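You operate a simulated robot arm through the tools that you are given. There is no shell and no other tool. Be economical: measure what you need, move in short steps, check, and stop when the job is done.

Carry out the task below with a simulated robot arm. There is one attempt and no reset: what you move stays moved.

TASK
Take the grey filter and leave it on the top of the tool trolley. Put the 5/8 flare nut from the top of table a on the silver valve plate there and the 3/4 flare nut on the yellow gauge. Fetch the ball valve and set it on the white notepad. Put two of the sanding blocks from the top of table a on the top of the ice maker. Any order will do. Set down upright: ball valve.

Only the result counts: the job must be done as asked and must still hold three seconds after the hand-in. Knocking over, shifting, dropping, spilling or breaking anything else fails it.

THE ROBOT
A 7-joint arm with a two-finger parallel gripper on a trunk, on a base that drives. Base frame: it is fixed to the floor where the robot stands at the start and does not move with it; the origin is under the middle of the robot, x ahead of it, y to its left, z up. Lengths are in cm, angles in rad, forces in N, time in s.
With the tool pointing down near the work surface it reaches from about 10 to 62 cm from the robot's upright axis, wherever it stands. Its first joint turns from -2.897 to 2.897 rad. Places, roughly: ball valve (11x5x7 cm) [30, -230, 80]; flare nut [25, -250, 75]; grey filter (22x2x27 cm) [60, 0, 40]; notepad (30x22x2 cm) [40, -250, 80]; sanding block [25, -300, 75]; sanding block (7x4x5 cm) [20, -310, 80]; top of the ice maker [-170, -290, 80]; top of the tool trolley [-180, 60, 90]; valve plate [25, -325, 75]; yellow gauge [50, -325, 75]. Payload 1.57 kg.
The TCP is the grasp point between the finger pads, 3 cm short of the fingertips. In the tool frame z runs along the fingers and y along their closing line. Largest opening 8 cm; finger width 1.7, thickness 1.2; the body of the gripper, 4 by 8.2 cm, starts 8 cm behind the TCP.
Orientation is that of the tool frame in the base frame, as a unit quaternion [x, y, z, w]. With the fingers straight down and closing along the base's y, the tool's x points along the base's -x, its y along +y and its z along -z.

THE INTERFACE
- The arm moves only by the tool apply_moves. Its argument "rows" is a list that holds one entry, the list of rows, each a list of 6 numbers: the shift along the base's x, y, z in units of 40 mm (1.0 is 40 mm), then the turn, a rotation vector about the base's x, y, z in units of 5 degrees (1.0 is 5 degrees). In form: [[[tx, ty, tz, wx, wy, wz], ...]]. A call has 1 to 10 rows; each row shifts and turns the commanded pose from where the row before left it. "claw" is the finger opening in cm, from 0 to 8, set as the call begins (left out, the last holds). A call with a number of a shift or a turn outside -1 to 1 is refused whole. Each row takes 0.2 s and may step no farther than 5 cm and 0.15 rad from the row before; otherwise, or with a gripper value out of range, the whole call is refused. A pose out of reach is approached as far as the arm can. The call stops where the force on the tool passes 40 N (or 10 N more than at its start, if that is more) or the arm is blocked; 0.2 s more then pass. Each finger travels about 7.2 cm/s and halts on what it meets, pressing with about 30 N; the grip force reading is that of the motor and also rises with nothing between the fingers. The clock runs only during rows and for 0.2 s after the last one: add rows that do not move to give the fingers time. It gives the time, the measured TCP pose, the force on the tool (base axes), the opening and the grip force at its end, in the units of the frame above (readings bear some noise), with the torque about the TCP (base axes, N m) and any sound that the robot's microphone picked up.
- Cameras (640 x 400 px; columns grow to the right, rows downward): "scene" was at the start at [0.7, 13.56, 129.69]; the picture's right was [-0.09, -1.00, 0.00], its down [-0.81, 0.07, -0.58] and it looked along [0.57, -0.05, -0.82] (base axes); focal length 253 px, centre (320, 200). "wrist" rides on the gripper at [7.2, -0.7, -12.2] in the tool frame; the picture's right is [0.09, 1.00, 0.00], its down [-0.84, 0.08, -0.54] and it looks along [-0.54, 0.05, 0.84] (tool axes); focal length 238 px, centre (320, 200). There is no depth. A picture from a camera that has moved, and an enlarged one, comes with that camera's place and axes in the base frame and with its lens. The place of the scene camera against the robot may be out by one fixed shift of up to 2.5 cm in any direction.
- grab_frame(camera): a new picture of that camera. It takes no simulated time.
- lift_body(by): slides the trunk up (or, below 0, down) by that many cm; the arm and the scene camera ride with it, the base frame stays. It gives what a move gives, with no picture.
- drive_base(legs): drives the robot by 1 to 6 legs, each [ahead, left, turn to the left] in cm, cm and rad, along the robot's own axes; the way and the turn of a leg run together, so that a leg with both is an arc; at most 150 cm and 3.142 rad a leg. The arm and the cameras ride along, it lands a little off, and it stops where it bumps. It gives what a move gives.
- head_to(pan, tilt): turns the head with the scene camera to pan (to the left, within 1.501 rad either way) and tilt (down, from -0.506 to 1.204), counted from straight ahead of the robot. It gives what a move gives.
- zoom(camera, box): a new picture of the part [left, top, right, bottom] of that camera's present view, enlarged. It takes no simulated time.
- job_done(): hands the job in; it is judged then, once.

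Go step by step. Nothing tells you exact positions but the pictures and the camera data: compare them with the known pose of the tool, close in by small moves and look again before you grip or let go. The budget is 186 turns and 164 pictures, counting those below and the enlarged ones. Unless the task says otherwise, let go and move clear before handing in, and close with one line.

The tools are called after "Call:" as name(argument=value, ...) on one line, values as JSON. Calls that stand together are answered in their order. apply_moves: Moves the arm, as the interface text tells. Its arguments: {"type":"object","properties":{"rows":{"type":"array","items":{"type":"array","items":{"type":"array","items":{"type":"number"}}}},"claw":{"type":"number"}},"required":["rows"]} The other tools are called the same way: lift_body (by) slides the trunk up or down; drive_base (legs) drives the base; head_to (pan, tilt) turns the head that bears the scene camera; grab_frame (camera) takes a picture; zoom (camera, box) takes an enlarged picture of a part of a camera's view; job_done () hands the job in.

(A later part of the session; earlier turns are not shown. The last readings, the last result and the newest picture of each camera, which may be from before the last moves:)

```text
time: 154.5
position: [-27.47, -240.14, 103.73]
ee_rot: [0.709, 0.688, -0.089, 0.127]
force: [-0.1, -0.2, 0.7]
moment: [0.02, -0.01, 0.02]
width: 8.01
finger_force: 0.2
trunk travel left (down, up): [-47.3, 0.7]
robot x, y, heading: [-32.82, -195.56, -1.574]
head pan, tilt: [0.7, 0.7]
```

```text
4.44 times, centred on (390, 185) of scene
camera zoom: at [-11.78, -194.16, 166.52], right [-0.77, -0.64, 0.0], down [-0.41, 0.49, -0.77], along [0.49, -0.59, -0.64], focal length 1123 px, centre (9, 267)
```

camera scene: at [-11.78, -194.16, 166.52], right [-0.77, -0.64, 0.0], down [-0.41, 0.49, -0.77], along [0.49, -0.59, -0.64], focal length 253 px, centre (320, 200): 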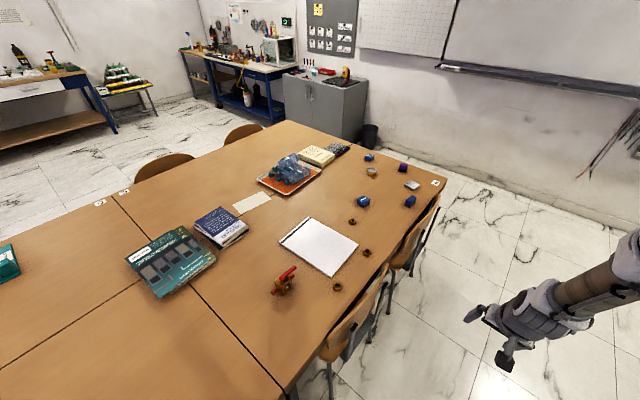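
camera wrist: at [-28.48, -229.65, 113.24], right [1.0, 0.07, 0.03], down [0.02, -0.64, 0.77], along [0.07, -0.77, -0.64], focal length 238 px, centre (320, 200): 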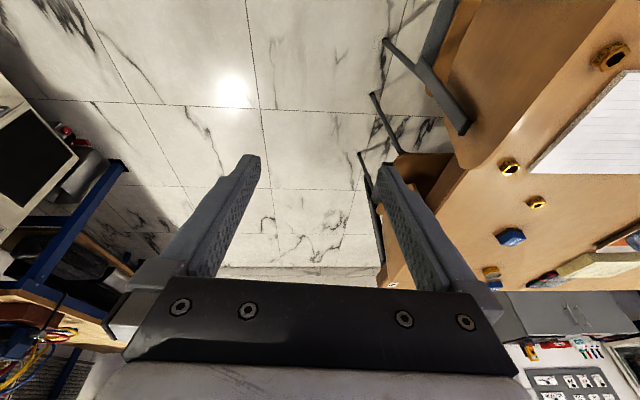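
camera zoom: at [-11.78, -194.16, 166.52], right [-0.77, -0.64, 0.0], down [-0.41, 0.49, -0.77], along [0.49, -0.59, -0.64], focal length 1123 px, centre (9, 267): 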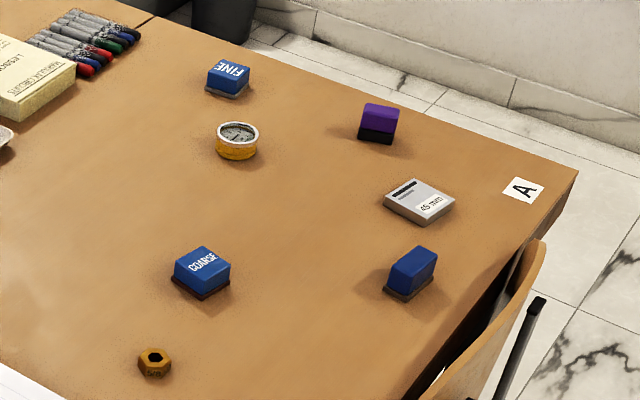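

I see three nuts, the ball valve, notepad, three blue sanding blocks, the silver plate and yellow gauge. I zoom in to read the nut sizes.

Call:
zoom(camera="scene", box=[325, 275, 349, 295])

Call:
zoom(camera="scene", box=[355, 242, 379, 262])

Call:
zoom(camera="scene", box=[341, 211, 365, 231])

Call:
zoom(camera="scene", box=[265, 255, 305, 305])

```text
16.00 times, centred on (337, 285) of scene
camera zoom: at [-11.78, -194.16, 166.52], right [-0.77, -0.64, 0.0], down [-0.41, 0.49, -0.77], along [0.49, -0.59, -0.64], focal length 4044 px, centre (48, -1160)
```

zoom: 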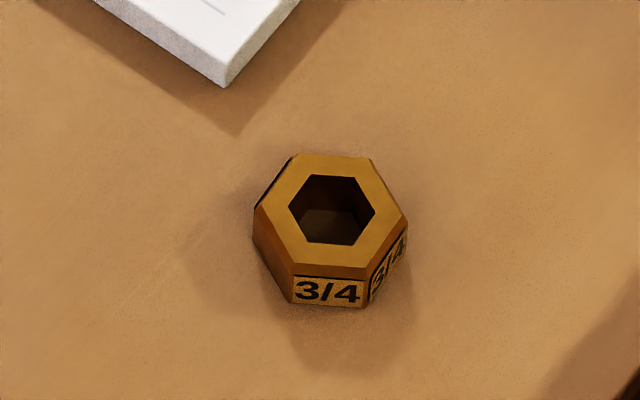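

```text
16.00 times, centred on (367, 252) of scene
camera zoom: at [-11.78, -194.16, 166.52], right [-0.77, -0.64, 0.0], down [-0.41, 0.49, -0.77], along [0.49, -0.59, -0.64], focal length 4044 px, centre (-432, -632)
```

zoom: 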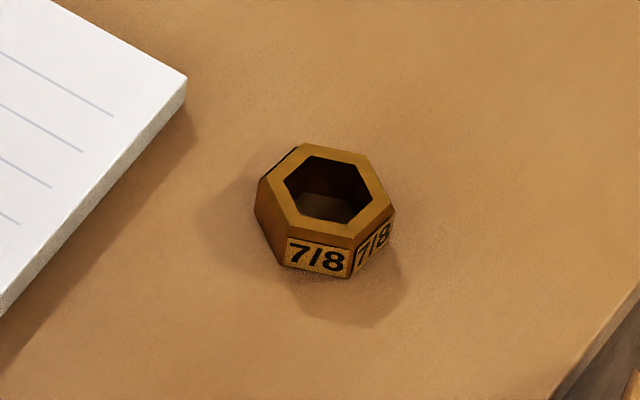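

```text
16.00 times, centred on (353, 221) of scene
camera zoom: at [-11.78, -194.16, 166.52], right [-0.77, -0.64, 0.0], down [-0.41, 0.49, -0.77], along [0.49, -0.59, -0.64], focal length 4044 px, centre (-208, -136)
```

zoom: 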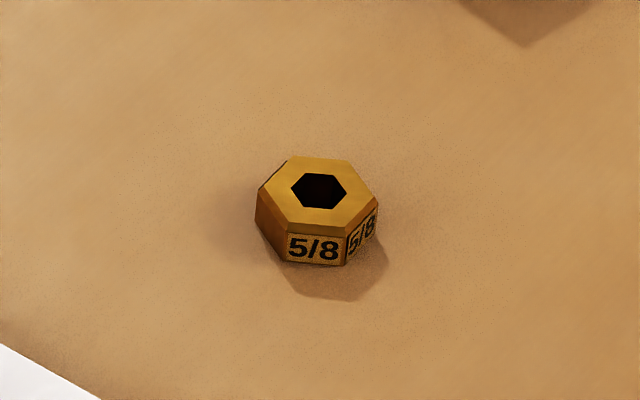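

```text
8.00 times, centred on (285, 280) of scene
camera zoom: at [-11.78, -194.16, 166.52], right [-0.77, -0.64, 0.0], down [-0.41, 0.49, -0.77], along [0.49, -0.59, -0.64], focal length 2022 px, centre (600, -440)
```

zoom: 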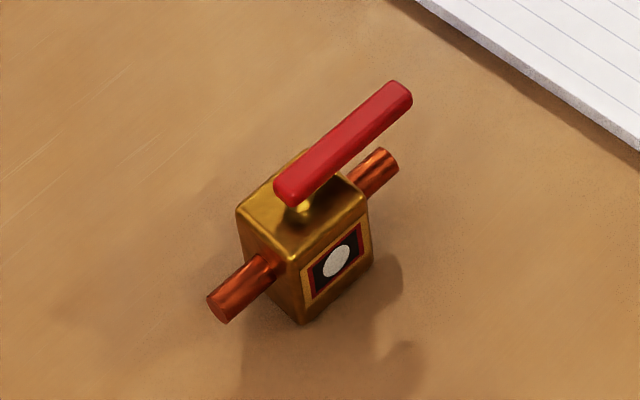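

Nuts identified: 3/4 at ~[18,−241], 7/8 at ~[18,−264], 5/8 at ~[35,−276]. I look right (west) to check floor space before turning.

Call:
head_to(pan=-0.9, tilt=0.6)

Call:
grab_frame(camera="scene")

```text
time: 156.2
position: [-27.52, -240.23, 103.75]
ee_rot: [0.709, 0.687, -0.09, 0.127]
force: [-0.3, -0.8, 0.3]
moment: [-0.01, 0.0, -0.01]
width: 7.99
finger_force: 0.1
trunk travel left (down, up): [-47.3, 0.7]
robot x, y, heading: [-32.75, -195.7, -1.574]
head pan, tilt: [-0.901, 0.6]
```

```text
92 pictures are left
camera scene: at [-24.17, -193.15, 167.38], right [-0.62, 0.78, 0.0], down [0.44, 0.35, -0.83], along [-0.65, -0.51, -0.56], focal length 253 px, centre (320, 200)
```

scene: 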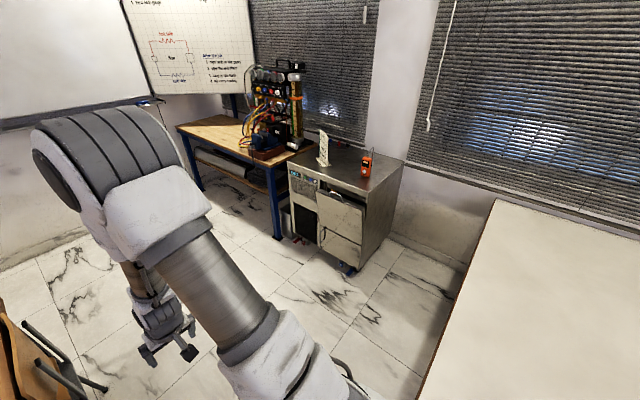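

Call:
drive_base(legs=[[57, -16, 0], [0, 0, 1.574], [12, 0, 0]])

Call:
head_to(pan=0.0, tilt=0.8)

Call:
grab_frame(camera="scene")

Call:
grab_frame(camera="wrist")

```text
time: 166.6
position: [7.71, -247.71, 103.74]
ee_rot: [0.014, 0.988, 0.026, 0.152]
force: [0.0, -0.6, -0.4]
moment: [0.0, 0.02, -0.01]
width: 8.0
finger_force: 0.1
trunk travel left (down, up): [-47.3, 0.7]
robot x, y, heading: [-36.57, -253.03, 0.003]
head pan, tilt: [-0.901, 0.6]
```

```text
time: 167.8
position: [7.62, -247.66, 103.78]
ee_rot: [0.014, 0.988, 0.027, 0.152]
force: [0.5, -0.1, -0.5]
moment: [0.01, 0.01, 0.0]
width: 7.99
finger_force: 0.0
trunk travel left (down, up): [-47.3, 0.7]
robot x, y, heading: [-36.27, -252.75, 0.002]
head pan, tilt: [0.0, 0.799]
```

```text
91 pictures are left
camera scene: at [-35.16, -238.9, 165.69], right [0.0, -1.0, 0.0], down [-0.72, 0.0, -0.7], along [0.7, 0.0, -0.72], focal length 253 px, centre (320, 200)
```

scene: 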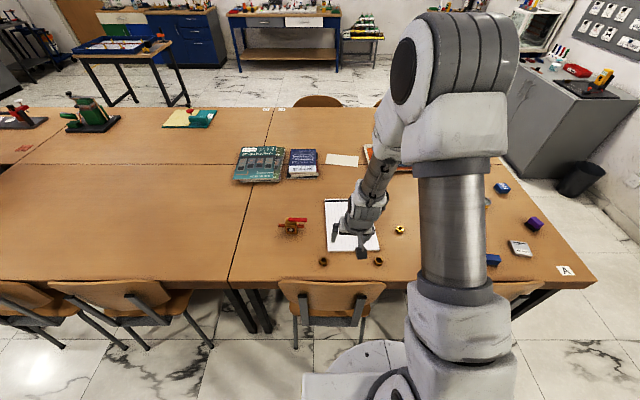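

```text
90 pictures are left
camera wrist: at [-2.92, -248.74, 113.25], right [-0.07, 1.0, 0.03], down [0.64, 0.02, 0.77], along [0.77, 0.07, -0.64], focal length 238 px, centre (320, 200)
```

wrist: 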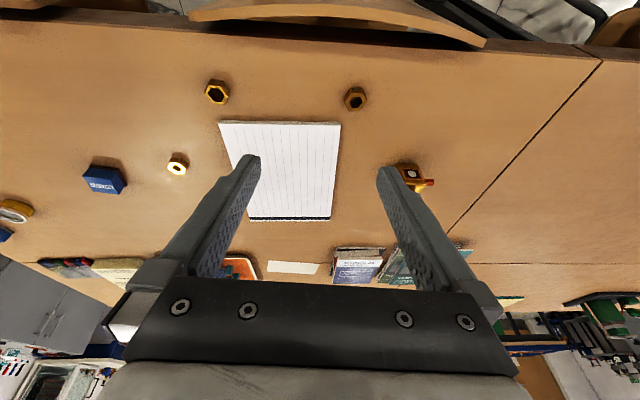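

I level the tool and move it above the 3/4 nut.

Call:
apply_moves(rows=[[[0.35, 0.29, -0.3, -0.1, 0.6, 0.05], [0.35, 0.29, -0.4, -0.1, 0.6, 0.05], [0.35, 0.29, -0.6, -0.1, 0.6, 0.05], [0.35, 0.29, -0.7, -0.1, 0.6, 0.05], [0.35, 0.29, -0.7, -0.1, 0.6, 0.05], [0.35, 0.29, -0.7, -0.1, 0.5, 0.05]]])

Call:
apply_moves(rows=[[[0, 0, 0, 0, 0, -1], [0, 0, 0, 0, 0, -1], [0, 0, 0, 0, 0, -1], [0, 0, 0, 0, 0, -1]]])

Call:
grab_frame(camera="wrist")

```text
time: 169.2
position: [16.11, -240.73, 90.05]
ee_rot: [0.001, 1.0, 0.0, 0.0]
force: [-0.2, 0.8, 0.0]
moment: [-0.02, 0.0, -0.01]
width: 8.02
finger_force: 0.0
trunk travel left (down, up): [-47.3, 0.7]
robot x, y, heading: [-36.38, -252.86, 0.001]
head pan, tilt: [0.0, 0.799]
```

```text
time: 170.2
position: [16.08, -240.73, 90.15]
ee_rot: [0.176, 0.984, 0.0, 0.0]
force: [-0.1, -0.4, 0.1]
moment: [0.0, 0.01, 0.02]
width: 7.98
finger_force: 0.0
trunk travel left (down, up): [-47.3, 0.7]
robot x, y, heading: [-36.86, -252.78, 0.001]
head pan, tilt: [0.0, 0.799]
```

```text
89 pictures are left
camera wrist: at [9.01, -238.94, 102.39], right [0.26, 0.97, 0.0], down [0.81, -0.22, 0.54], along [0.52, -0.14, -0.84], focal length 238 px, centre (320, 200)
```

wrist: 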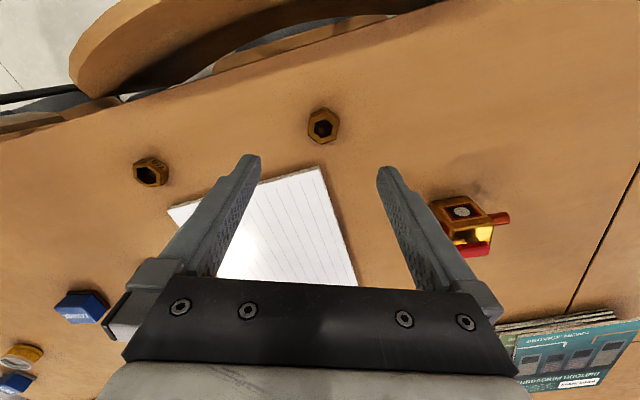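

Call:
zoom(camera="wrist", box=[293, 101, 353, 151])

```text
8.00 times, centred on (323, 126) of wrist
camera zoom: at [9.01, -238.94, 102.39], right [0.26, 0.97, 0.0], down [0.81, -0.22, 0.54], along [0.52, -0.14, -0.84], focal length 1907 px, centre (296, 792)
```

zoom: 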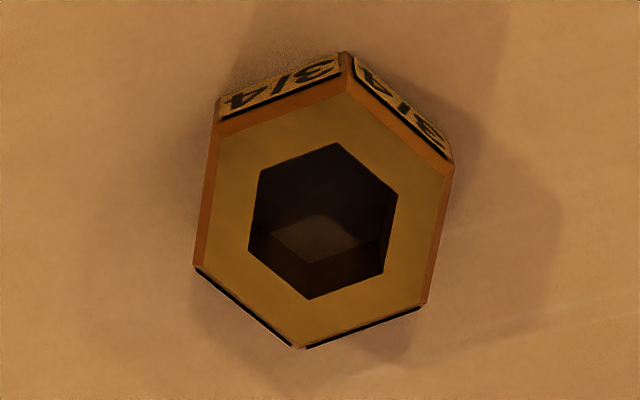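

Call:
apply_moves(rows=[[[0.08, 0.04, -0.7, 0, 0, -0.9], [0, 0, -0.8, 0, 0, 0], [0, 0, -0.7, 0, 0, 0], [0, 0, -0.5, 0, 0, 0]]])

Call:
grab_frame(camera="wrist")

```text
time: 171.2
position: [16.3, -240.57, 79.39]
ee_rot: [0.213, 0.977, -0.001, 0.0]
force: [0.1, -0.8, -0.4]
moment: [0.02, 0.0, -0.02]
width: 7.98
finger_force: 0.0
trunk travel left (down, up): [-47.3, 0.7]
robot x, y, heading: [-36.59, -253.14, 0.006]
head pan, tilt: [0.0, 0.799]
```

```text
87 pictures are left
camera wrist: at [9.45, -238.22, 91.61], right [0.33, 0.94, 0.0], down [0.79, -0.28, 0.54], along [0.51, -0.18, -0.84], focal length 238 px, centre (320, 200)
```

wrist: 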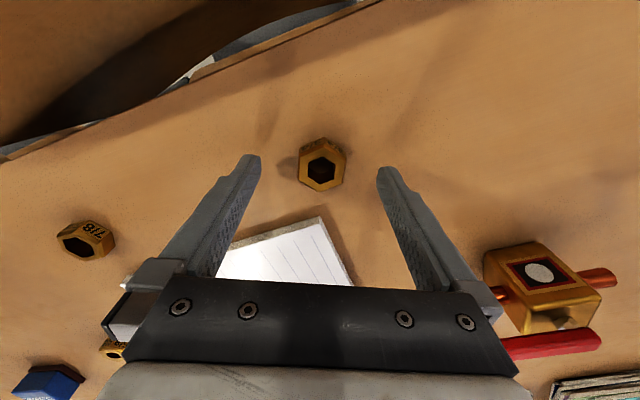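

Call:
apply_moves(rows=[[[0.05, 0, -0.25, 0, 0, 0], [0, 0, -0.22, 0, 0, 0]]])

Call:
apply_moves(rows=[[[0, 0, 0, 0, 0, 0], [0, 0, 0, 0, 0, 0], [0, 0, 0, 0, 0, 0], [0, 0, 0, 0, 0, 0]]], claw=0)

Call:
apply_moves(rows=[[[0, 0, 0.5, 0, 0, 0], [0, 0, 0.5, 0, 0, 0], [0, 0, 0.8, 0, 0, 0], [0, 0, 0.8, 0, 0, 0], [0, 0, 0.8, 0, 0, 0], [0, 0, 0.8, 0, 0, 0]]])

Call:
grab_frame(camera="wrist")

```text
time: 171.9
position: [16.45, -240.64, 77.99]
ee_rot: [0.213, 0.977, 0.001, 0.001]
force: [-7.6, 0.1, 23.3]
moment: [-0.88, 0.77, -0.26]
width: 8.03
finger_force: 0.0
trunk travel left (down, up): [-47.3, 0.7]
robot x, y, heading: [-37.14, -252.86, 0.002]
head pan, tilt: [0.0, 0.799]
stopped in row 2: the force on the tool passed its limit at 43 N (the readings are from after the stop); the commanded pose is now the measured one
```

```text
time: 172.9
position: [16.82, -240.69, 78.04]
ee_rot: [0.213, 0.977, 0.001, 0.005]
force: [3.0, -6.2, 33.9]
moment: [-0.71, 0.4, -0.03]
width: 3.23
finger_force: 30.1
trunk travel left (down, up): [-47.3, 0.7]
robot x, y, heading: [-36.78, -253.28, -0.001]
head pan, tilt: [0.0, 0.799]
```

```text
time: 174.3
position: [16.57, -240.75, 94.5]
ee_rot: [0.213, 0.977, 0.0, 0.0]
force: [-0.8, 0.0, -0.3]
moment: [0.01, 0.01, 0.02]
width: 3.22
finger_force: 30.2
trunk travel left (down, up): [-47.3, 0.7]
robot x, y, heading: [-36.78, -253.15, 0.003]
head pan, tilt: [0.0, 0.799]
```

```text
86 pictures are left
camera wrist: at [9.7, -238.35, 106.81], right [0.33, 0.94, 0.0], down [0.79, -0.28, 0.54], along [0.51, -0.18, -0.84], focal length 238 px, centre (320, 200)
```

wrist: 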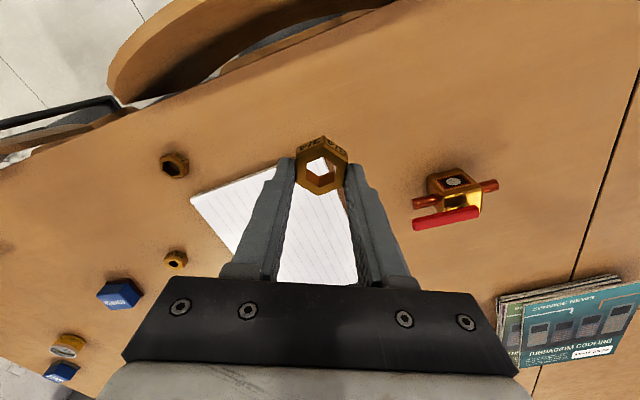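

The 3/4 nut is held (table top z≈75). I carry it around the south end of the table to reach the gauge.

Call:
drive_base(legs=[[-18, 0, 0], [0, -126, 0], [95, 0, 0], [0, 0, 1.571]])

Call:
head_to(pan=0.0, tilt=0.9)

Call:
grab_frame(camera="scene")

Call:
grab_frame(camera="wrist")

```text
time: 196.8
position: [26.84, -327.73, 94.55]
ee_rot: [-0.541, 0.841, 0.0, 0.0]
force: [-0.3, 0.2, -1.2]
moment: [-0.02, 0.03, 0.0]
width: 3.22
finger_force: 30.3
trunk travel left (down, up): [-47.3, 0.7]
robot x, y, heading: [39.46, -380.81, 1.577]
head pan, tilt: [0.0, 0.799]
```

```text
time: 197.4
position: [26.73, -327.74, 94.58]
ee_rot: [-0.541, 0.841, 0.001, 0.001]
force: [0.9, 0.5, -0.7]
moment: [-0.01, -0.02, 0.02]
width: 3.21
finger_force: 29.4
trunk travel left (down, up): [-47.3, 0.7]
robot x, y, heading: [39.28, -380.85, 1.576]
head pan, tilt: [0.0, 0.901]
```

```text
85 pictures are left
camera scene: at [26.71, -381.29, 164.9], right [1.0, 0.0, 0.0], down [0.0, -0.78, -0.62], along [0.0, 0.62, -0.78], focal length 253 px, centre (320, 200)
```

scene: 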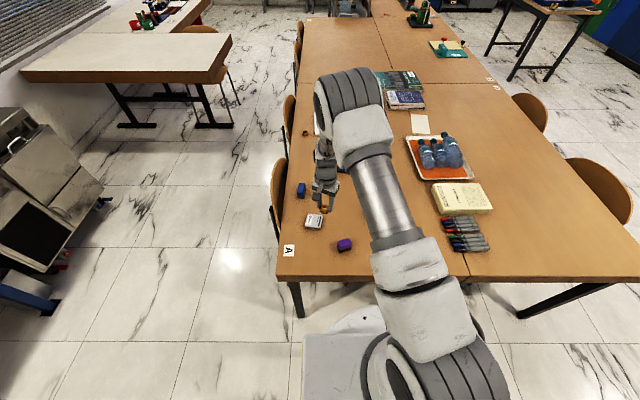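

```text
84 pictures are left
camera wrist: at [24.37, -334.57, 106.78], right [-0.94, 0.33, 0.0], down [0.28, 0.79, 0.54], along [0.18, 0.51, -0.84], focal length 238 px, centre (320, 200)
```

wrist: 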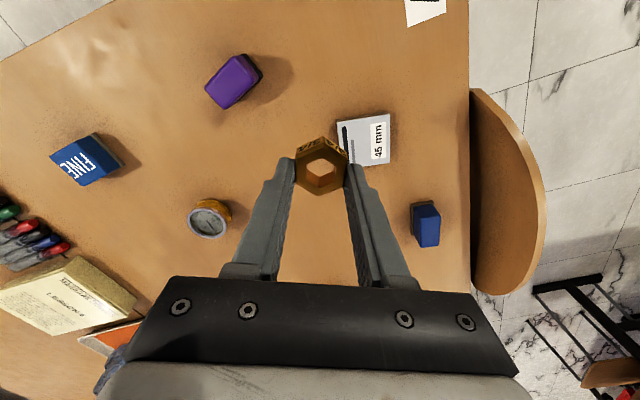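

Call:
drive_base(legs=[[3, -21, 0]])

Call:
grab_frame(camera="wrist")

```text
time: 199.7
position: [47.87, -324.66, 94.56]
ee_rot: [-0.541, 0.841, 0.0, 0.001]
force: [-0.3, 0.6, -0.5]
moment: [0.0, -0.02, -0.04]
width: 3.23
finger_force: 29.3
trunk travel left (down, up): [-47.3, 0.7]
robot x, y, heading: [60.33, -377.98, 1.576]
head pan, tilt: [0.0, 0.901]
```

```text
83 pictures are left
camera wrist: at [45.47, -331.48, 106.79], right [-0.94, 0.33, 0.0], down [0.28, 0.79, 0.54], along [0.18, 0.51, -0.84], focal length 238 px, centre (320, 200)
```

wrist: 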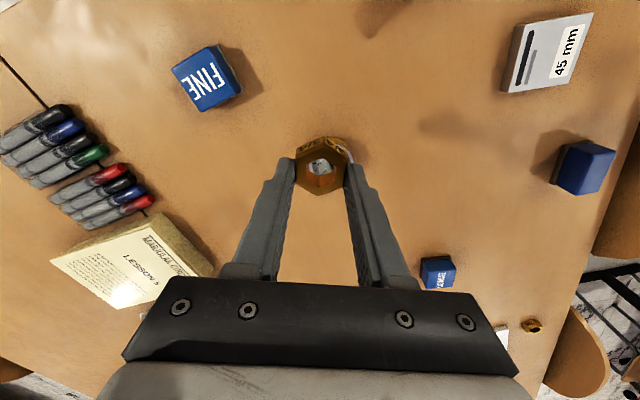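

Call:
zoom(camera="wrist", box=[280, 120, 370, 210])

```text
4.44 times, centred on (325, 165) of wrist
camera zoom: at [45.47, -331.48, 106.79], right [-0.94, 0.33, 0.0], down [0.28, 0.79, 0.54], along [0.18, 0.51, -0.84], focal length 1059 px, centre (298, 356)
```

zoom: 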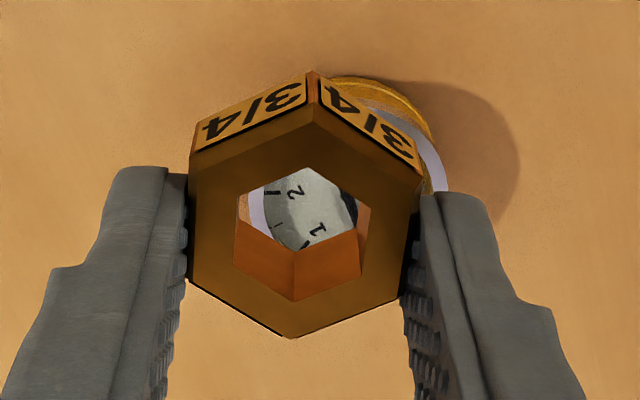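

Call:
apply_moves(rows=[[[0.04, 0.7, 0, 0, 0, 0], [0.04, 0.7, -0.5, 0, 0, 0], [0, 0, -0.8, 0, 0, 0], [0, 0, -0.7, 0, 0, 0]]])

Call:
zoom(camera="wrist", box=[260, 90, 400, 230])

Call:
zoom(camera="scene", box=[220, 120, 380, 260])

```text
time: 200.7
position: [48.15, -319.01, 86.48]
ee_rot: [-0.54, 0.841, 0.0, 0.0]
force: [0.0, -0.1, -0.9]
moment: [-0.01, 0.02, 0.02]
width: 3.22
finger_force: 29.9
trunk travel left (down, up): [-47.3, 0.7]
robot x, y, heading: [60.29, -377.86, 1.576]
head pan, tilt: [0.0, 0.901]
```

```text
2.86 times, centred on (330, 160) of wrist
camera zoom: at [45.75, -325.86, 98.76], right [-0.94, 0.33, 0.0], down [0.27, 0.79, 0.54], along [0.18, 0.51, -0.84], focal length 681 px, centre (291, 314)
```

zoom: 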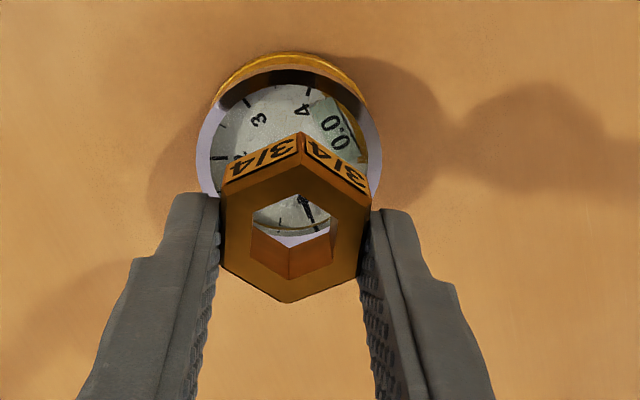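

```text
2.86 times, centred on (300, 190) of scene
camera zoom: at [47.85, -378.2, 164.9], right [1.0, 0.01, 0.0], down [0.0, -0.78, -0.62], along [0.0, 0.62, -0.78], focal length 722 px, centre (377, 229)
```

zoom: 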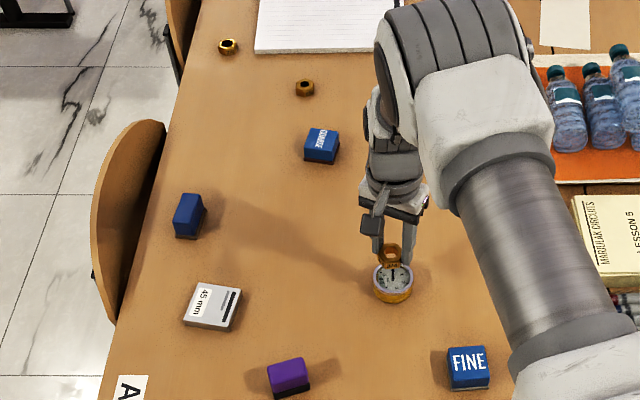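

Call:
apply_moves(rows=[[[0.03, 0.06, -0.6, 0, 0, 0], [0, 0, -0.45, 0, 0, 0]]])

Call:
zoom(camera="wrist", box=[260, 90, 400, 230])

Call:
apply_moves(rows=[[[0, 0, -0.12, 0, 0, 0], [0, 0, 0, 0, 0, 0]]])

Call:
apply_moves(rows=[[[0, 0, -0.12, 0, 0, 0], [0, 0, 0, 0, 0, 0]]])

```text
time: 201.2
position: [48.29, -318.72, 82.29]
ee_rot: [-0.542, 0.84, 0.0, 0.0]
force: [-0.8, -1.4, -0.8]
moment: [-0.03, 0.02, 0.0]
width: 3.19
finger_force: 29.7
trunk travel left (down, up): [-47.3, 0.7]
robot x, y, heading: [60.53, -378.08, 1.578]
head pan, tilt: [0.0, 0.901]
```

```text
2.86 times, centred on (330, 160) of wrist
camera zoom: at [45.85, -325.61, 94.57], right [-0.94, 0.33, 0.0], down [0.28, 0.79, 0.54], along [0.18, 0.51, -0.84], focal length 681 px, centre (291, 314)
```

zoom: 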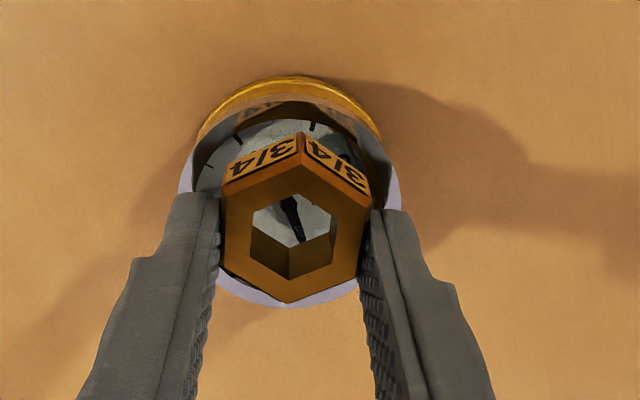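

```text
time: 201.8
position: [48.27, -318.78, 81.95]
ee_rot: [-0.542, 0.84, 0.0, 0.0]
force: [0.3, 0.4, 0.0]
moment: [0.0, 0.0, -0.02]
width: 3.2
finger_force: 30.0
trunk travel left (down, up): [-47.3, 0.7]
robot x, y, heading: [60.49, -377.79, 1.58]
head pan, tilt: [0.0, 0.901]
```

```text
time: 202.4
position: [48.27, -318.85, 81.33]
ee_rot: [-0.542, 0.84, 0.001, 0.0]
force: [0.8, -0.3, -0.2]
moment: [0.01, 0.03, 0.01]
width: 3.2
finger_force: 29.7
trunk travel left (down, up): [-47.3, 0.7]
robot x, y, heading: [60.74, -377.97, 1.575]
head pan, tilt: [0.0, 0.901]
```

Call:
apply_moves(rows=[[[0, 0, -0.1, 0, 0, 0], [0, 0, 0, 0, 0, 0]]])

Call:
apply_moves(rows=[[[0, 0, -0.1, 0, 0, 0], [0, 0, 0, 0, 0, 0]]])

Call:
zoom(camera="wrist", box=[260, 90, 400, 230])

```text
time: 203.1
position: [48.23, -318.89, 80.99]
ee_rot: [-0.542, 0.841, 0.0, 0.0]
force: [0.3, -0.4, -0.3]
moment: [0.02, -0.01, 0.04]
width: 3.2
finger_force: 29.9
trunk travel left (down, up): [-47.3, 0.7]
robot x, y, heading: [60.22, -377.81, 1.573]
head pan, tilt: [0.0, 0.901]
```

```text
time: 203.7
position: [48.29, -318.79, 80.97]
ee_rot: [-0.541, 0.841, 0.003, 0.001]
force: [1.4, -5.5, 22.6]
moment: [-0.29, -0.17, -0.04]
width: 3.19
finger_force: 29.6
trunk travel left (down, up): [-47.3, 0.7]
robot x, y, heading: [60.24, -378.42, 1.574]
head pan, tilt: [0.0, 0.901]
```

```text
2.86 times, centred on (330, 160) of wrist
camera zoom: at [45.91, -325.7, 93.1], right [-0.94, 0.33, 0.0], down [0.28, 0.79, 0.55], along [0.18, 0.52, -0.84], focal length 681 px, centre (291, 314)
```

zoom: 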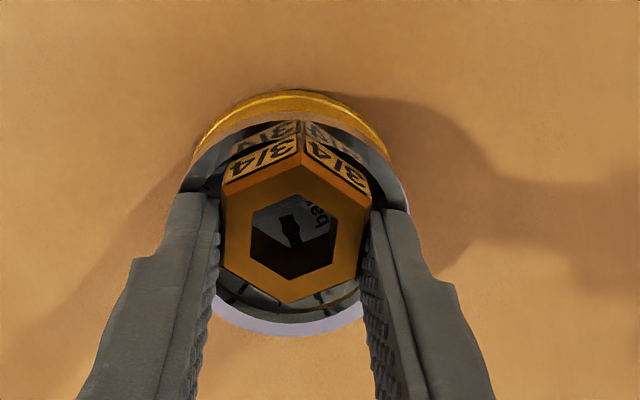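

Call:
apply_moves(rows=[[[0, 0, 0.12, 0, 0, 0], [0, 0.13, 0, 0, 0, 0], [0, 0, 0, 0, 0, 0]]])

Call:
apply_moves(rows=[[[0, 0, -0.11, 0, 0, 0], [0, 0, 0, 0, 0, 0]]])

Call:
zoom(camera="wrist", box=[260, 90, 400, 230])

```text
time: 204.4
position: [48.19, -318.22, 81.09]
ee_rot: [-0.542, 0.84, 0.0, 0.0]
force: [-0.7, 0.5, -0.7]
moment: [0.03, -0.01, 0.0]
width: 3.22
finger_force: 30.2
trunk travel left (down, up): [-47.3, 0.7]
robot x, y, heading: [60.5, -378.12, 1.575]
head pan, tilt: [0.0, 0.901]
```

```text
time: 205.1
position: [48.32, -318.19, 80.91]
ee_rot: [-0.542, 0.841, 0.002, 0.0]
force: [0.9, -5.0, 18.3]
moment: [-0.35, -0.18, 0.0]
width: 3.2
finger_force: 30.5
trunk travel left (down, up): [-47.3, 0.7]
robot x, y, heading: [60.48, -377.89, 1.578]
head pan, tilt: [0.0, 0.901]
```

```text
2.86 times, centred on (330, 160) of wrist
camera zoom: at [45.92, -325.17, 93.11], right [-0.94, 0.33, 0.0], down [0.28, 0.79, 0.54], along [0.18, 0.52, -0.84], focal length 681 px, centre (291, 314)
```

zoom: 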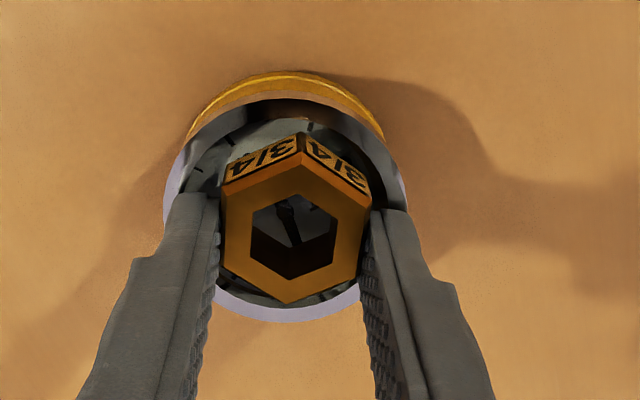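

Centered and in contact; I release the nut and rise.

Call:
apply_moves(rows=[[[0, 0, 0.03, 0, 0, 0], [0, 0, 0, 0, 0, 0]]])

Call:
apply_moves(rows=[[[0, 0, 0, 0, 0, 0], [0, 0, 0, 0, 0, 0]]], claw=4.4)

Call:
apply_moves(rows=[[[0, 0, 0.2, 0, 0, 0], [0, 0, 0.5, 0, 0, 0], [0, 0, 0.8, 0, 0, 0], [0, 0, 0.8, 0, 0, 0], [0, 0, 0.8, 0, 0, 0]]])

Call:
grab_frame(camera="wrist")

```text
time: 205.7
position: [48.25, -318.32, 80.9]
ee_rot: [-0.541, 0.841, 0.002, 0.001]
force: [1.1, -1.3, 15.8]
moment: [-0.13, -0.16, 0.05]
width: 3.2
finger_force: 29.5
trunk travel left (down, up): [-47.3, 0.7]
robot x, y, heading: [60.59, -377.71, 1.574]
head pan, tilt: [0.0, 0.901]
```

```text
time: 206.2
position: [48.19, -318.24, 80.93]
ee_rot: [-0.542, 0.841, 0.002, 0.0]
force: [-7.3, 3.0, 14.4]
moment: [-0.06, 0.01, -0.06]
width: 3.94
finger_force: 0.1
trunk travel left (down, up): [-47.3, 0.7]
robot x, y, heading: [60.42, -378.2, 1.576]
head pan, tilt: [0.0, 0.901]
```

```text
time: 207.4
position: [48.25, -318.39, 93.24]
ee_rot: [-0.541, 0.841, 0.0, 0.0]
force: [0.3, 0.4, 0.1]
moment: [-0.01, 0.02, 0.02]
width: 4.41
finger_force: 0.0
trunk travel left (down, up): [-47.3, 0.7]
robot x, y, heading: [60.52, -377.82, 1.575]
head pan, tilt: [0.0, 0.901]
```

```text
76 pictures are left
camera wrist: at [45.94, -325.2, 105.44], right [-0.94, 0.33, 0.0], down [0.27, 0.79, 0.54], along [0.18, 0.51, -0.84], focal length 238 px, centre (320, 200)
```

wrist: 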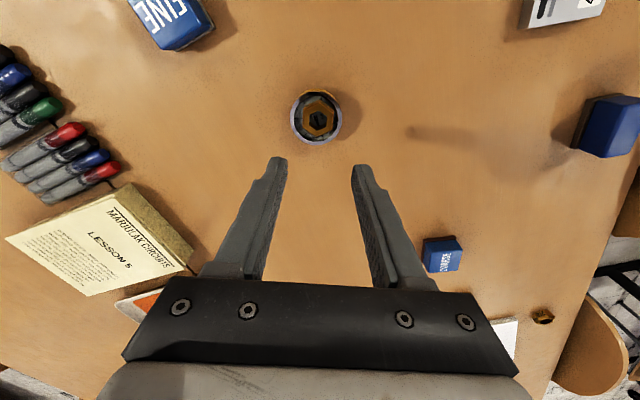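

The 3/4 nut sits on the gauge. The FINE sanding block is nearby at ~[58,−332]; I check its orientation.

Call:
zoom(camera="scene", box=[310, 220, 370, 270])

```text
8.00 times, centred on (340, 245) of scene
camera zoom: at [47.86, -378.23, 164.89], right [1.0, 0.01, 0.0], down [0.0, -0.78, -0.62], along [0.0, 0.62, -0.78], focal length 2022 px, centre (160, -160)
```

zoom: 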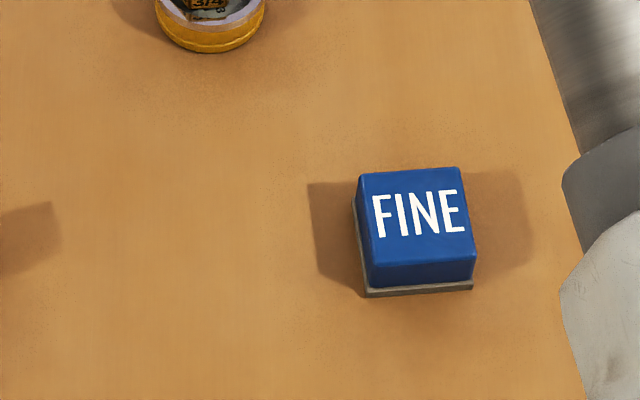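

Call:
zoom(camera="scene", box=[230, 150, 310, 270])

```text
3.33 times, centred on (270, 210) of scene
camera zoom: at [47.86, -378.23, 164.89], right [1.0, 0.01, 0.0], down [0.0, -0.78, -0.62], along [0.0, 0.62, -0.78], focal length 842 px, centre (487, 167)
```

zoom: 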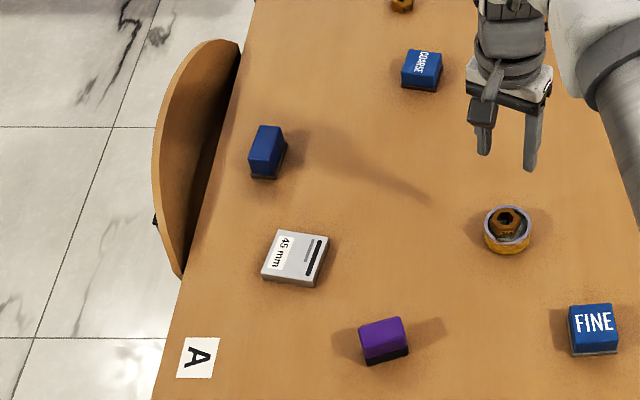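

I'll handle the remaining objects from the west side, where the chairs are tucked in. First go fetch the 5/8 nut.

Call:
apply_moves(rows=[[[0, -0.8, 0.6, 0, 0, 0], [0, -0.8, 0.6, 0, 0, 0]]], claw=8)

Call:
drive_base(legs=[[0, 0, -1.575], [-121, 0, 0], [0, 104, 0], [32, 0, 0]])

Call:
grab_frame(camera="wrist")

Call:
grab_frame(camera="scene")

```text
time: 208.1
position: [48.24, -324.71, 98.11]
ee_rot: [-0.541, 0.841, 0.0, 0.001]
force: [0.8, 0.1, 0.0]
moment: [0.05, 0.01, 0.07]
width: 8.02
finger_force: 0.1
trunk travel left (down, up): [-47.3, 0.7]
robot x, y, heading: [60.04, -378.14, 1.576]
head pan, tilt: [0.0, 0.901]
```

```text
time: 231.4
position: [21.8, -261.77, 98.02]
ee_rot: [0.208, 0.978, 0.0, 0.001]
force: [0.2, -0.4, -0.5]
moment: [-0.02, 0.03, 0.02]
width: 8.01
finger_force: 0.0
trunk travel left (down, up): [-47.3, 0.7]
robot x, y, heading: [-31.31, -274.06, 0.01]
head pan, tilt: [0.0, 0.901]
```

```text
73 pictures are left
camera wrist: at [14.99, -259.6, 110.28], right [0.32, 0.95, 0.0], down [0.8, -0.27, 0.54], along [0.51, -0.17, -0.84], focal length 238 px, centre (320, 200)
```

wrist: 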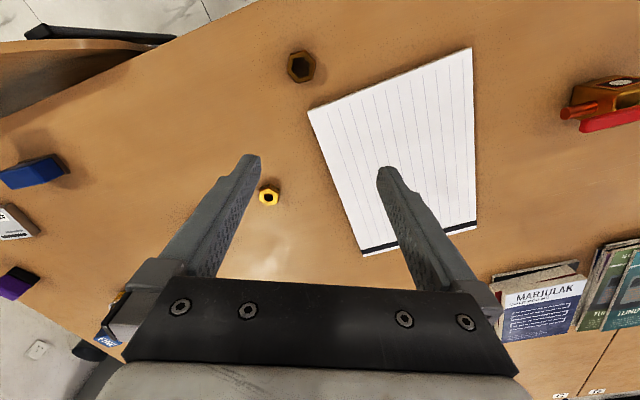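

```text
72 pictures are left
camera scene: at [-30.33, -260.19, 164.9], right [0.01, -1.0, 0.0], down [-0.78, -0.01, -0.62], along [0.62, 0.01, -0.78], focal length 253 px, centre (320, 200)
```

scene: 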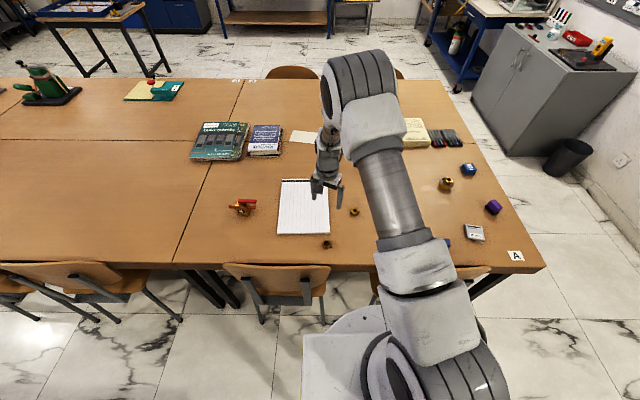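

Call:
drive_base(legs=[[5, 0, -0.01]])

Call:
apply_moves(rows=[[[0.3, -0.75, 0, 0, 0, 0], [0.35, -0.8, 0, 0, 0, 0], [0.35, -0.8, -0.4, 0, 0, 0], [0.35, -0.8, -0.6, 0, 0, 0], [0, 0, -0.8, 0, 0, 0], [0, 0, -0.8, 0, 0, 0]]])

Call:
grab_frame(camera="wrist")

```text
time: 232.3
position: [25.1, -262.28, 98.22]
ee_rot: [0.212, 0.977, 0.0, 0.0]
force: [0.7, -0.8, 0.4]
moment: [-0.01, -0.01, -0.03]
width: 8.01
finger_force: 0.0
trunk travel left (down, up): [-47.3, 0.7]
robot x, y, heading: [-27.87, -274.41, 0.007]
head pan, tilt: [0.0, 0.901]
stopped in leg 1: the robot was blocked; the commanded pose is now the measured one
```

```text
time: 233.7
position: [30.47, -274.86, 87.66]
ee_rot: [0.21, 0.978, 0.0, 0.0]
force: [0.3, 0.3, -0.4]
moment: [-0.02, 0.0, 0.04]
width: 8.03
finger_force: 0.1
trunk travel left (down, up): [-47.3, 0.7]
robot x, y, heading: [-28.18, -274.5, 0.006]
head pan, tilt: [0.0, 0.901]
```

```text
71 pictures are left
camera wrist: at [23.68, -272.42, 99.87], right [0.33, 0.94, 0.0], down [0.79, -0.28, 0.54], along [0.51, -0.18, -0.84], focal length 238 px, centre (320, 200)
```

wrist: 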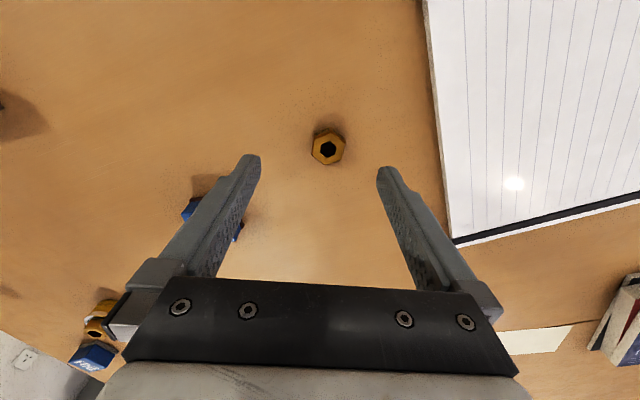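

The base touched something, so I back off 2 cm and check the chairs, then line up on the nut with the arm.

Call:
drive_base(legs=[[-2, 0, 0]])

Call:
apply_moves(rows=[[[0.5, 0.04, -0.3, 0, 0, 0], [0.45, 0.03, -0.5, 0, 0, 0]]])

Call:
grab_frame(camera="scene")

Call:
zoom(camera="wrist", box=[230, 90, 410, 230])

```text
time: 234.6
position: [28.49, -274.71, 87.64]
ee_rot: [0.211, 0.977, 0.0, 0.0]
force: [-0.9, 0.5, 0.4]
moment: [-0.01, -0.02, -0.01]
width: 7.98
finger_force: 0.0
trunk travel left (down, up): [-47.3, 0.7]
robot x, y, heading: [-30.21, -274.14, -0.0]
head pan, tilt: [0.0, 0.901]
```

```text
time: 235.2
position: [32.17, -274.51, 84.54]
ee_rot: [0.211, 0.977, -0.001, 0.001]
force: [0.3, 0.0, 0.0]
moment: [-0.01, 0.0, 0.01]
width: 8.01
finger_force: 0.1
trunk travel left (down, up): [-47.3, 0.7]
robot x, y, heading: [-30.26, -274.09, 0.007]
head pan, tilt: [0.0, 0.901]
```

```text
70 pictures are left
camera scene: at [-29.02, -260.17, 164.9], right [0.01, -1.0, 0.0], down [-0.78, 0.0, -0.62], along [0.62, 0.0, -0.78], focal length 253 px, centre (320, 200)
```

scene: 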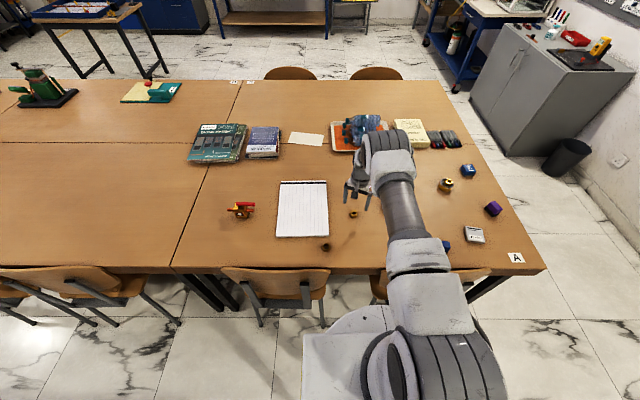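

```text
2.86 times, centred on (320, 160) of wrist
camera zoom: at [25.46, -272.18, 96.69], right [0.33, 0.94, 0.0], down [0.79, -0.27, 0.54], along [0.51, -0.18, -0.84], focal length 681 px, centre (320, 314)
```

zoom: 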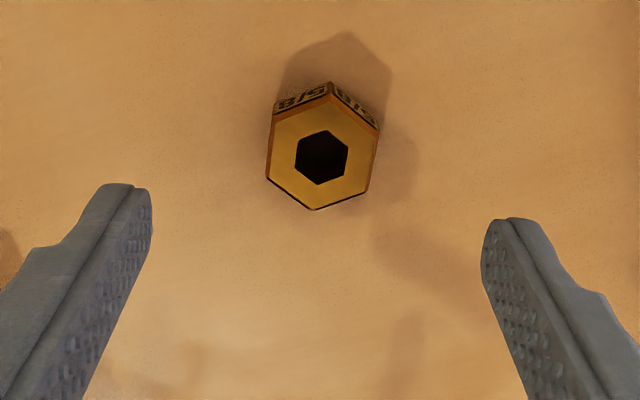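

Call:
apply_moves(rows=[[[0.03, 0, -0.6, 0, 0, -1], [0, 0, -0.6, 0, 0, 0], [0, 0, -0.35, 0, 0, 0], [0, 0, 0, 0, 0, 0]]])

Call:
apply_moves(rows=[[[0, 0, 0, 0, 0, 0], [0, 0, 0, 0, 0, 0], [0, 0, 0, 0, 0, 0], [0, 0, 0, 0, 0, 0]]], claw=0)

Call:
apply_moves(rows=[[[0, 0, 0.5, 0, 0, 0], [0, 0, 0.8, 0, 0, 0], [0, 0, 0.8, 0, 0, 0], [-0.5, 0, 0.8, 0, 0, 0], [-0.8, 0, 0.8, 0, 0, 0], [-0.8, 0, 0, 0, 0, 0]]])

Call:
grab_frame(camera="wrist")

```text
time: 236.2
position: [32.49, -274.51, 78.15]
ee_rot: [0.253, 0.967, 0.0, 0.0]
force: [-1.4, 0.0, 0.8]
moment: [0.02, -0.02, -0.02]
width: 7.99
finger_force: 0.1
trunk travel left (down, up): [-47.3, 0.7]
robot x, y, heading: [-29.95, -274.73, -0.001]
head pan, tilt: [0.0, 0.901]
```

```text
time: 237.2
position: [32.34, -274.47, 78.34]
ee_rot: [0.253, 0.967, -0.001, 0.0]
force: [-0.6, -0.4, 0.4]
moment: [-0.01, -0.03, -0.02]
width: 3.21
finger_force: 29.6
trunk travel left (down, up): [-47.3, 0.7]
robot x, y, heading: [-30.0, -274.57, 0.005]
head pan, tilt: [0.0, 0.901]
```

```text
time: 238.6
position: [24.01, -274.42, 93.08]
ee_rot: [0.252, 0.968, 0.0, 0.002]
force: [0.5, 0.0, -0.6]
moment: [-0.01, 0.0, -0.01]
width: 3.21
finger_force: 30.2
trunk travel left (down, up): [-47.3, 0.7]
robot x, y, heading: [-30.47, -274.07, 0.005]
head pan, tilt: [0.0, 0.901]
```

```text
68 pictures are left
camera wrist: at [17.43, -271.58, 105.33], right [0.41, 0.91, 0.0], down [0.77, -0.34, 0.54], along [0.5, -0.22, -0.84], focal length 238 px, centre (320, 200)
```

wrist: 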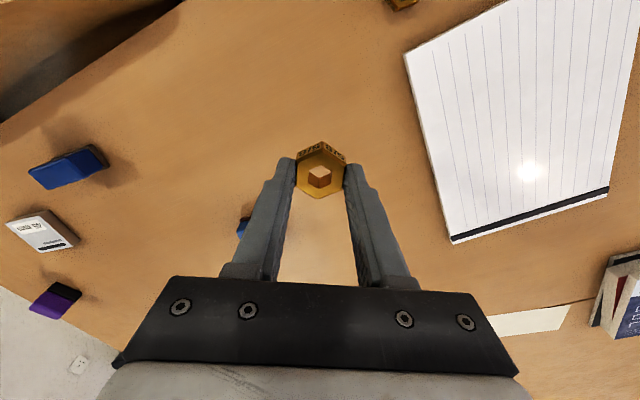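

The 5/8 nut is held. I slide south to the silver plate.

Call:
drive_base(legs=[[-4, 0, 0], [0, -42, 0]])

Call:
grab_frame(camera="wrist")

```text
time: 242.8
position: [20.38, -316.77, 93.14]
ee_rot: [0.254, 0.967, 0.0, 0.0]
force: [-0.8, -0.7, 0.2]
moment: [0.01, 0.01, 0.0]
width: 3.19
finger_force: 29.5
trunk travel left (down, up): [-47.3, 0.7]
robot x, y, heading: [-33.66, -316.51, 0.005]
head pan, tilt: [0.0, 0.901]
```

```text
67 pictures are left
camera wrist: at [13.71, -313.88, 105.3], right [0.41, 0.91, 0.0], down [0.77, -0.34, 0.54], along [0.5, -0.22, -0.84], focal length 238 px, centre (320, 200)
```

wrist: 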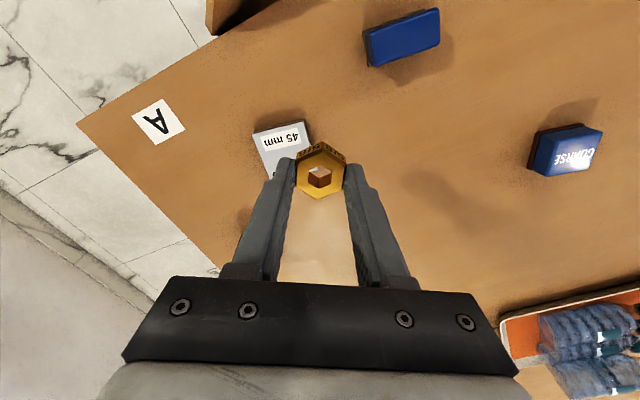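

Call:
apply_moves(rows=[[[0.25, -0.75, 0, 0, 0, 0], [0.25, -0.75, -0.5, 0, 0, 0], [0, 0, -0.8, 0, 0, 0], [0, 0, -0.7, 0, 0, 0]]])

Call:
zoom(camera="wrist", box=[220, 70, 420, 220])

```text
time: 243.8
position: [22.35, -322.69, 85.01]
ee_rot: [0.254, 0.967, 0.0, 0.0]
force: [-0.6, 0.6, -1.0]
moment: [0.0, 0.01, -0.03]
width: 3.19
finger_force: 30.1
trunk travel left (down, up): [-47.3, 0.7]
robot x, y, heading: [-33.27, -316.74, 0.006]
head pan, tilt: [0.0, 0.901]
```

```text
2.67 times, centred on (320, 145) of wrist
camera zoom: at [15.72, -319.89, 97.3], right [0.41, 0.91, 0.0], down [0.77, -0.34, 0.54], along [0.49, -0.22, -0.84], focal length 636 px, centre (320, 347)
```

zoom: 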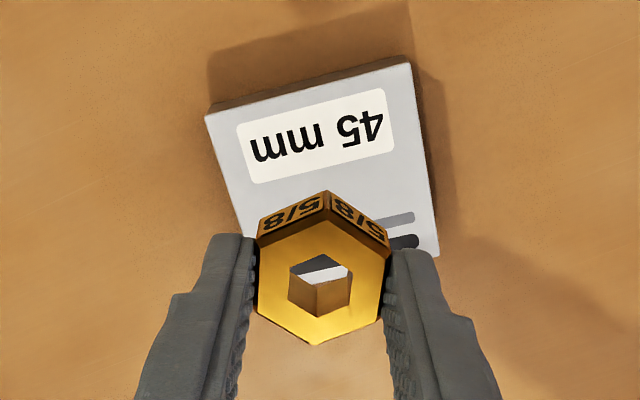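

Call:
apply_moves(rows=[[[-0.1, 0.02, -0.6, 0, 0, 0], [0, 0, -0.4, 0, 0, 0]]])

Call:
apply_moves(rows=[[[0, 0, -0.12, 0, 0, 0], [0, 0, 0, 0, 0, 0]]])

Call:
apply_moves(rows=[[[0, 0, -0.12, 0, 0, 0], [0, 0, 0, 0, 0, 0]]])

Call:
zoom(camera="wrist", box=[220, 70, 420, 220])

```text
time: 244.4
position: [22.02, -322.75, 81.06]
ee_rot: [0.254, 0.967, 0.0, 0.0]
force: [0.7, 0.9, -0.8]
moment: [0.0, 0.01, 0.0]
width: 3.19
finger_force: 30.1
trunk travel left (down, up): [-47.3, 0.7]
robot x, y, heading: [-33.99, -316.33, 0.002]
head pan, tilt: [0.0, 0.901]
```

```text
time: 245.0
position: [22.05, -322.77, 80.71]
ee_rot: [0.253, 0.967, 0.001, 0.0]
force: [0.4, 0.0, 0.0]
moment: [-0.01, -0.01, -0.01]
width: 3.22
finger_force: 30.1
trunk travel left (down, up): [-47.3, 0.7]
robot x, y, heading: [-33.55, -316.58, 0.006]
head pan, tilt: [0.0, 0.901]
```

```text
time: 245.6
position: [21.92, -322.79, 80.09]
ee_rot: [0.253, 0.967, -0.001, 0.0]
force: [-0.8, 0.5, -0.8]
moment: [0.01, -0.01, -0.02]
width: 3.21
finger_force: 29.8
trunk travel left (down, up): [-47.3, 0.7]
robot x, y, heading: [-33.62, -316.61, 0.003]
head pan, tilt: [0.0, 0.901]
```

```text
2.67 times, centred on (320, 145) of wrist
camera zoom: at [15.31, -319.83, 92.36], right [0.41, 0.91, 0.0], down [0.77, -0.34, 0.54], along [0.49, -0.22, -0.84], focal length 636 px, centre (320, 347)
```

zoom: 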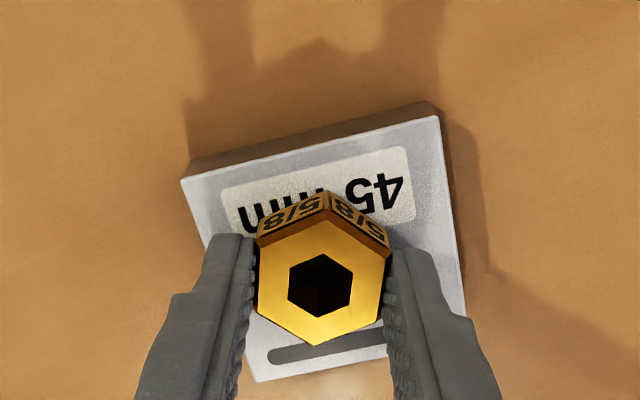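

Call:
apply_moves(rows=[[[0, 0, -0.1, 0, 0, 0], [0, 0, 0, 0, 0, 0]]])

Call:
apply_moves(rows=[[[0, 0, -0.08, 0, 0, 0], [0, 0, 0, 0, 0, 0]]])

Call:
apply_moves(rows=[[[0, 0, -0.07, 0, 0, 0], [0, 0, 0, 0, 0, 0]]])

```text
time: 246.2
position: [21.88, -322.76, 79.78]
ee_rot: [0.254, 0.967, 0.0, 0.002]
force: [-3.0, -0.1, 15.7]
moment: [0.04, 0.24, -0.01]
width: 3.2
finger_force: 30.0
trunk travel left (down, up): [-47.3, 0.7]
robot x, y, heading: [-33.81, -316.73, 0.007]
head pan, tilt: [0.0, 0.901]
```

```text
time: 246.8
position: [22.1, -322.85, 79.68]
ee_rot: [0.255, 0.967, 0.001, 0.004]
force: [-3.9, -1.8, 32.5]
moment: [-0.06, 0.12, -0.02]
width: 3.2
finger_force: 29.9
trunk travel left (down, up): [-47.3, 0.7]
robot x, y, heading: [-33.72, -316.61, 0.009]
head pan, tilt: [0.0, 0.901]
```

```text
time: 247.2
position: [22.29, -322.69, 79.6]
ee_rot: [0.254, 0.967, 0.001, 0.003]
force: [-5.8, 0.9, 20.4]
moment: [-0.08, 0.35, -0.02]
width: 3.23
finger_force: 29.6
trunk travel left (down, up): [-47.3, 0.7]
robot x, y, heading: [-33.87, -316.63, 0.005]
head pan, tilt: [0.0, 0.901]
stopped in row 2: the force on the tool passed its limit at 44 N (the readings are from after the stop); the commanded pose is now the measured one
```

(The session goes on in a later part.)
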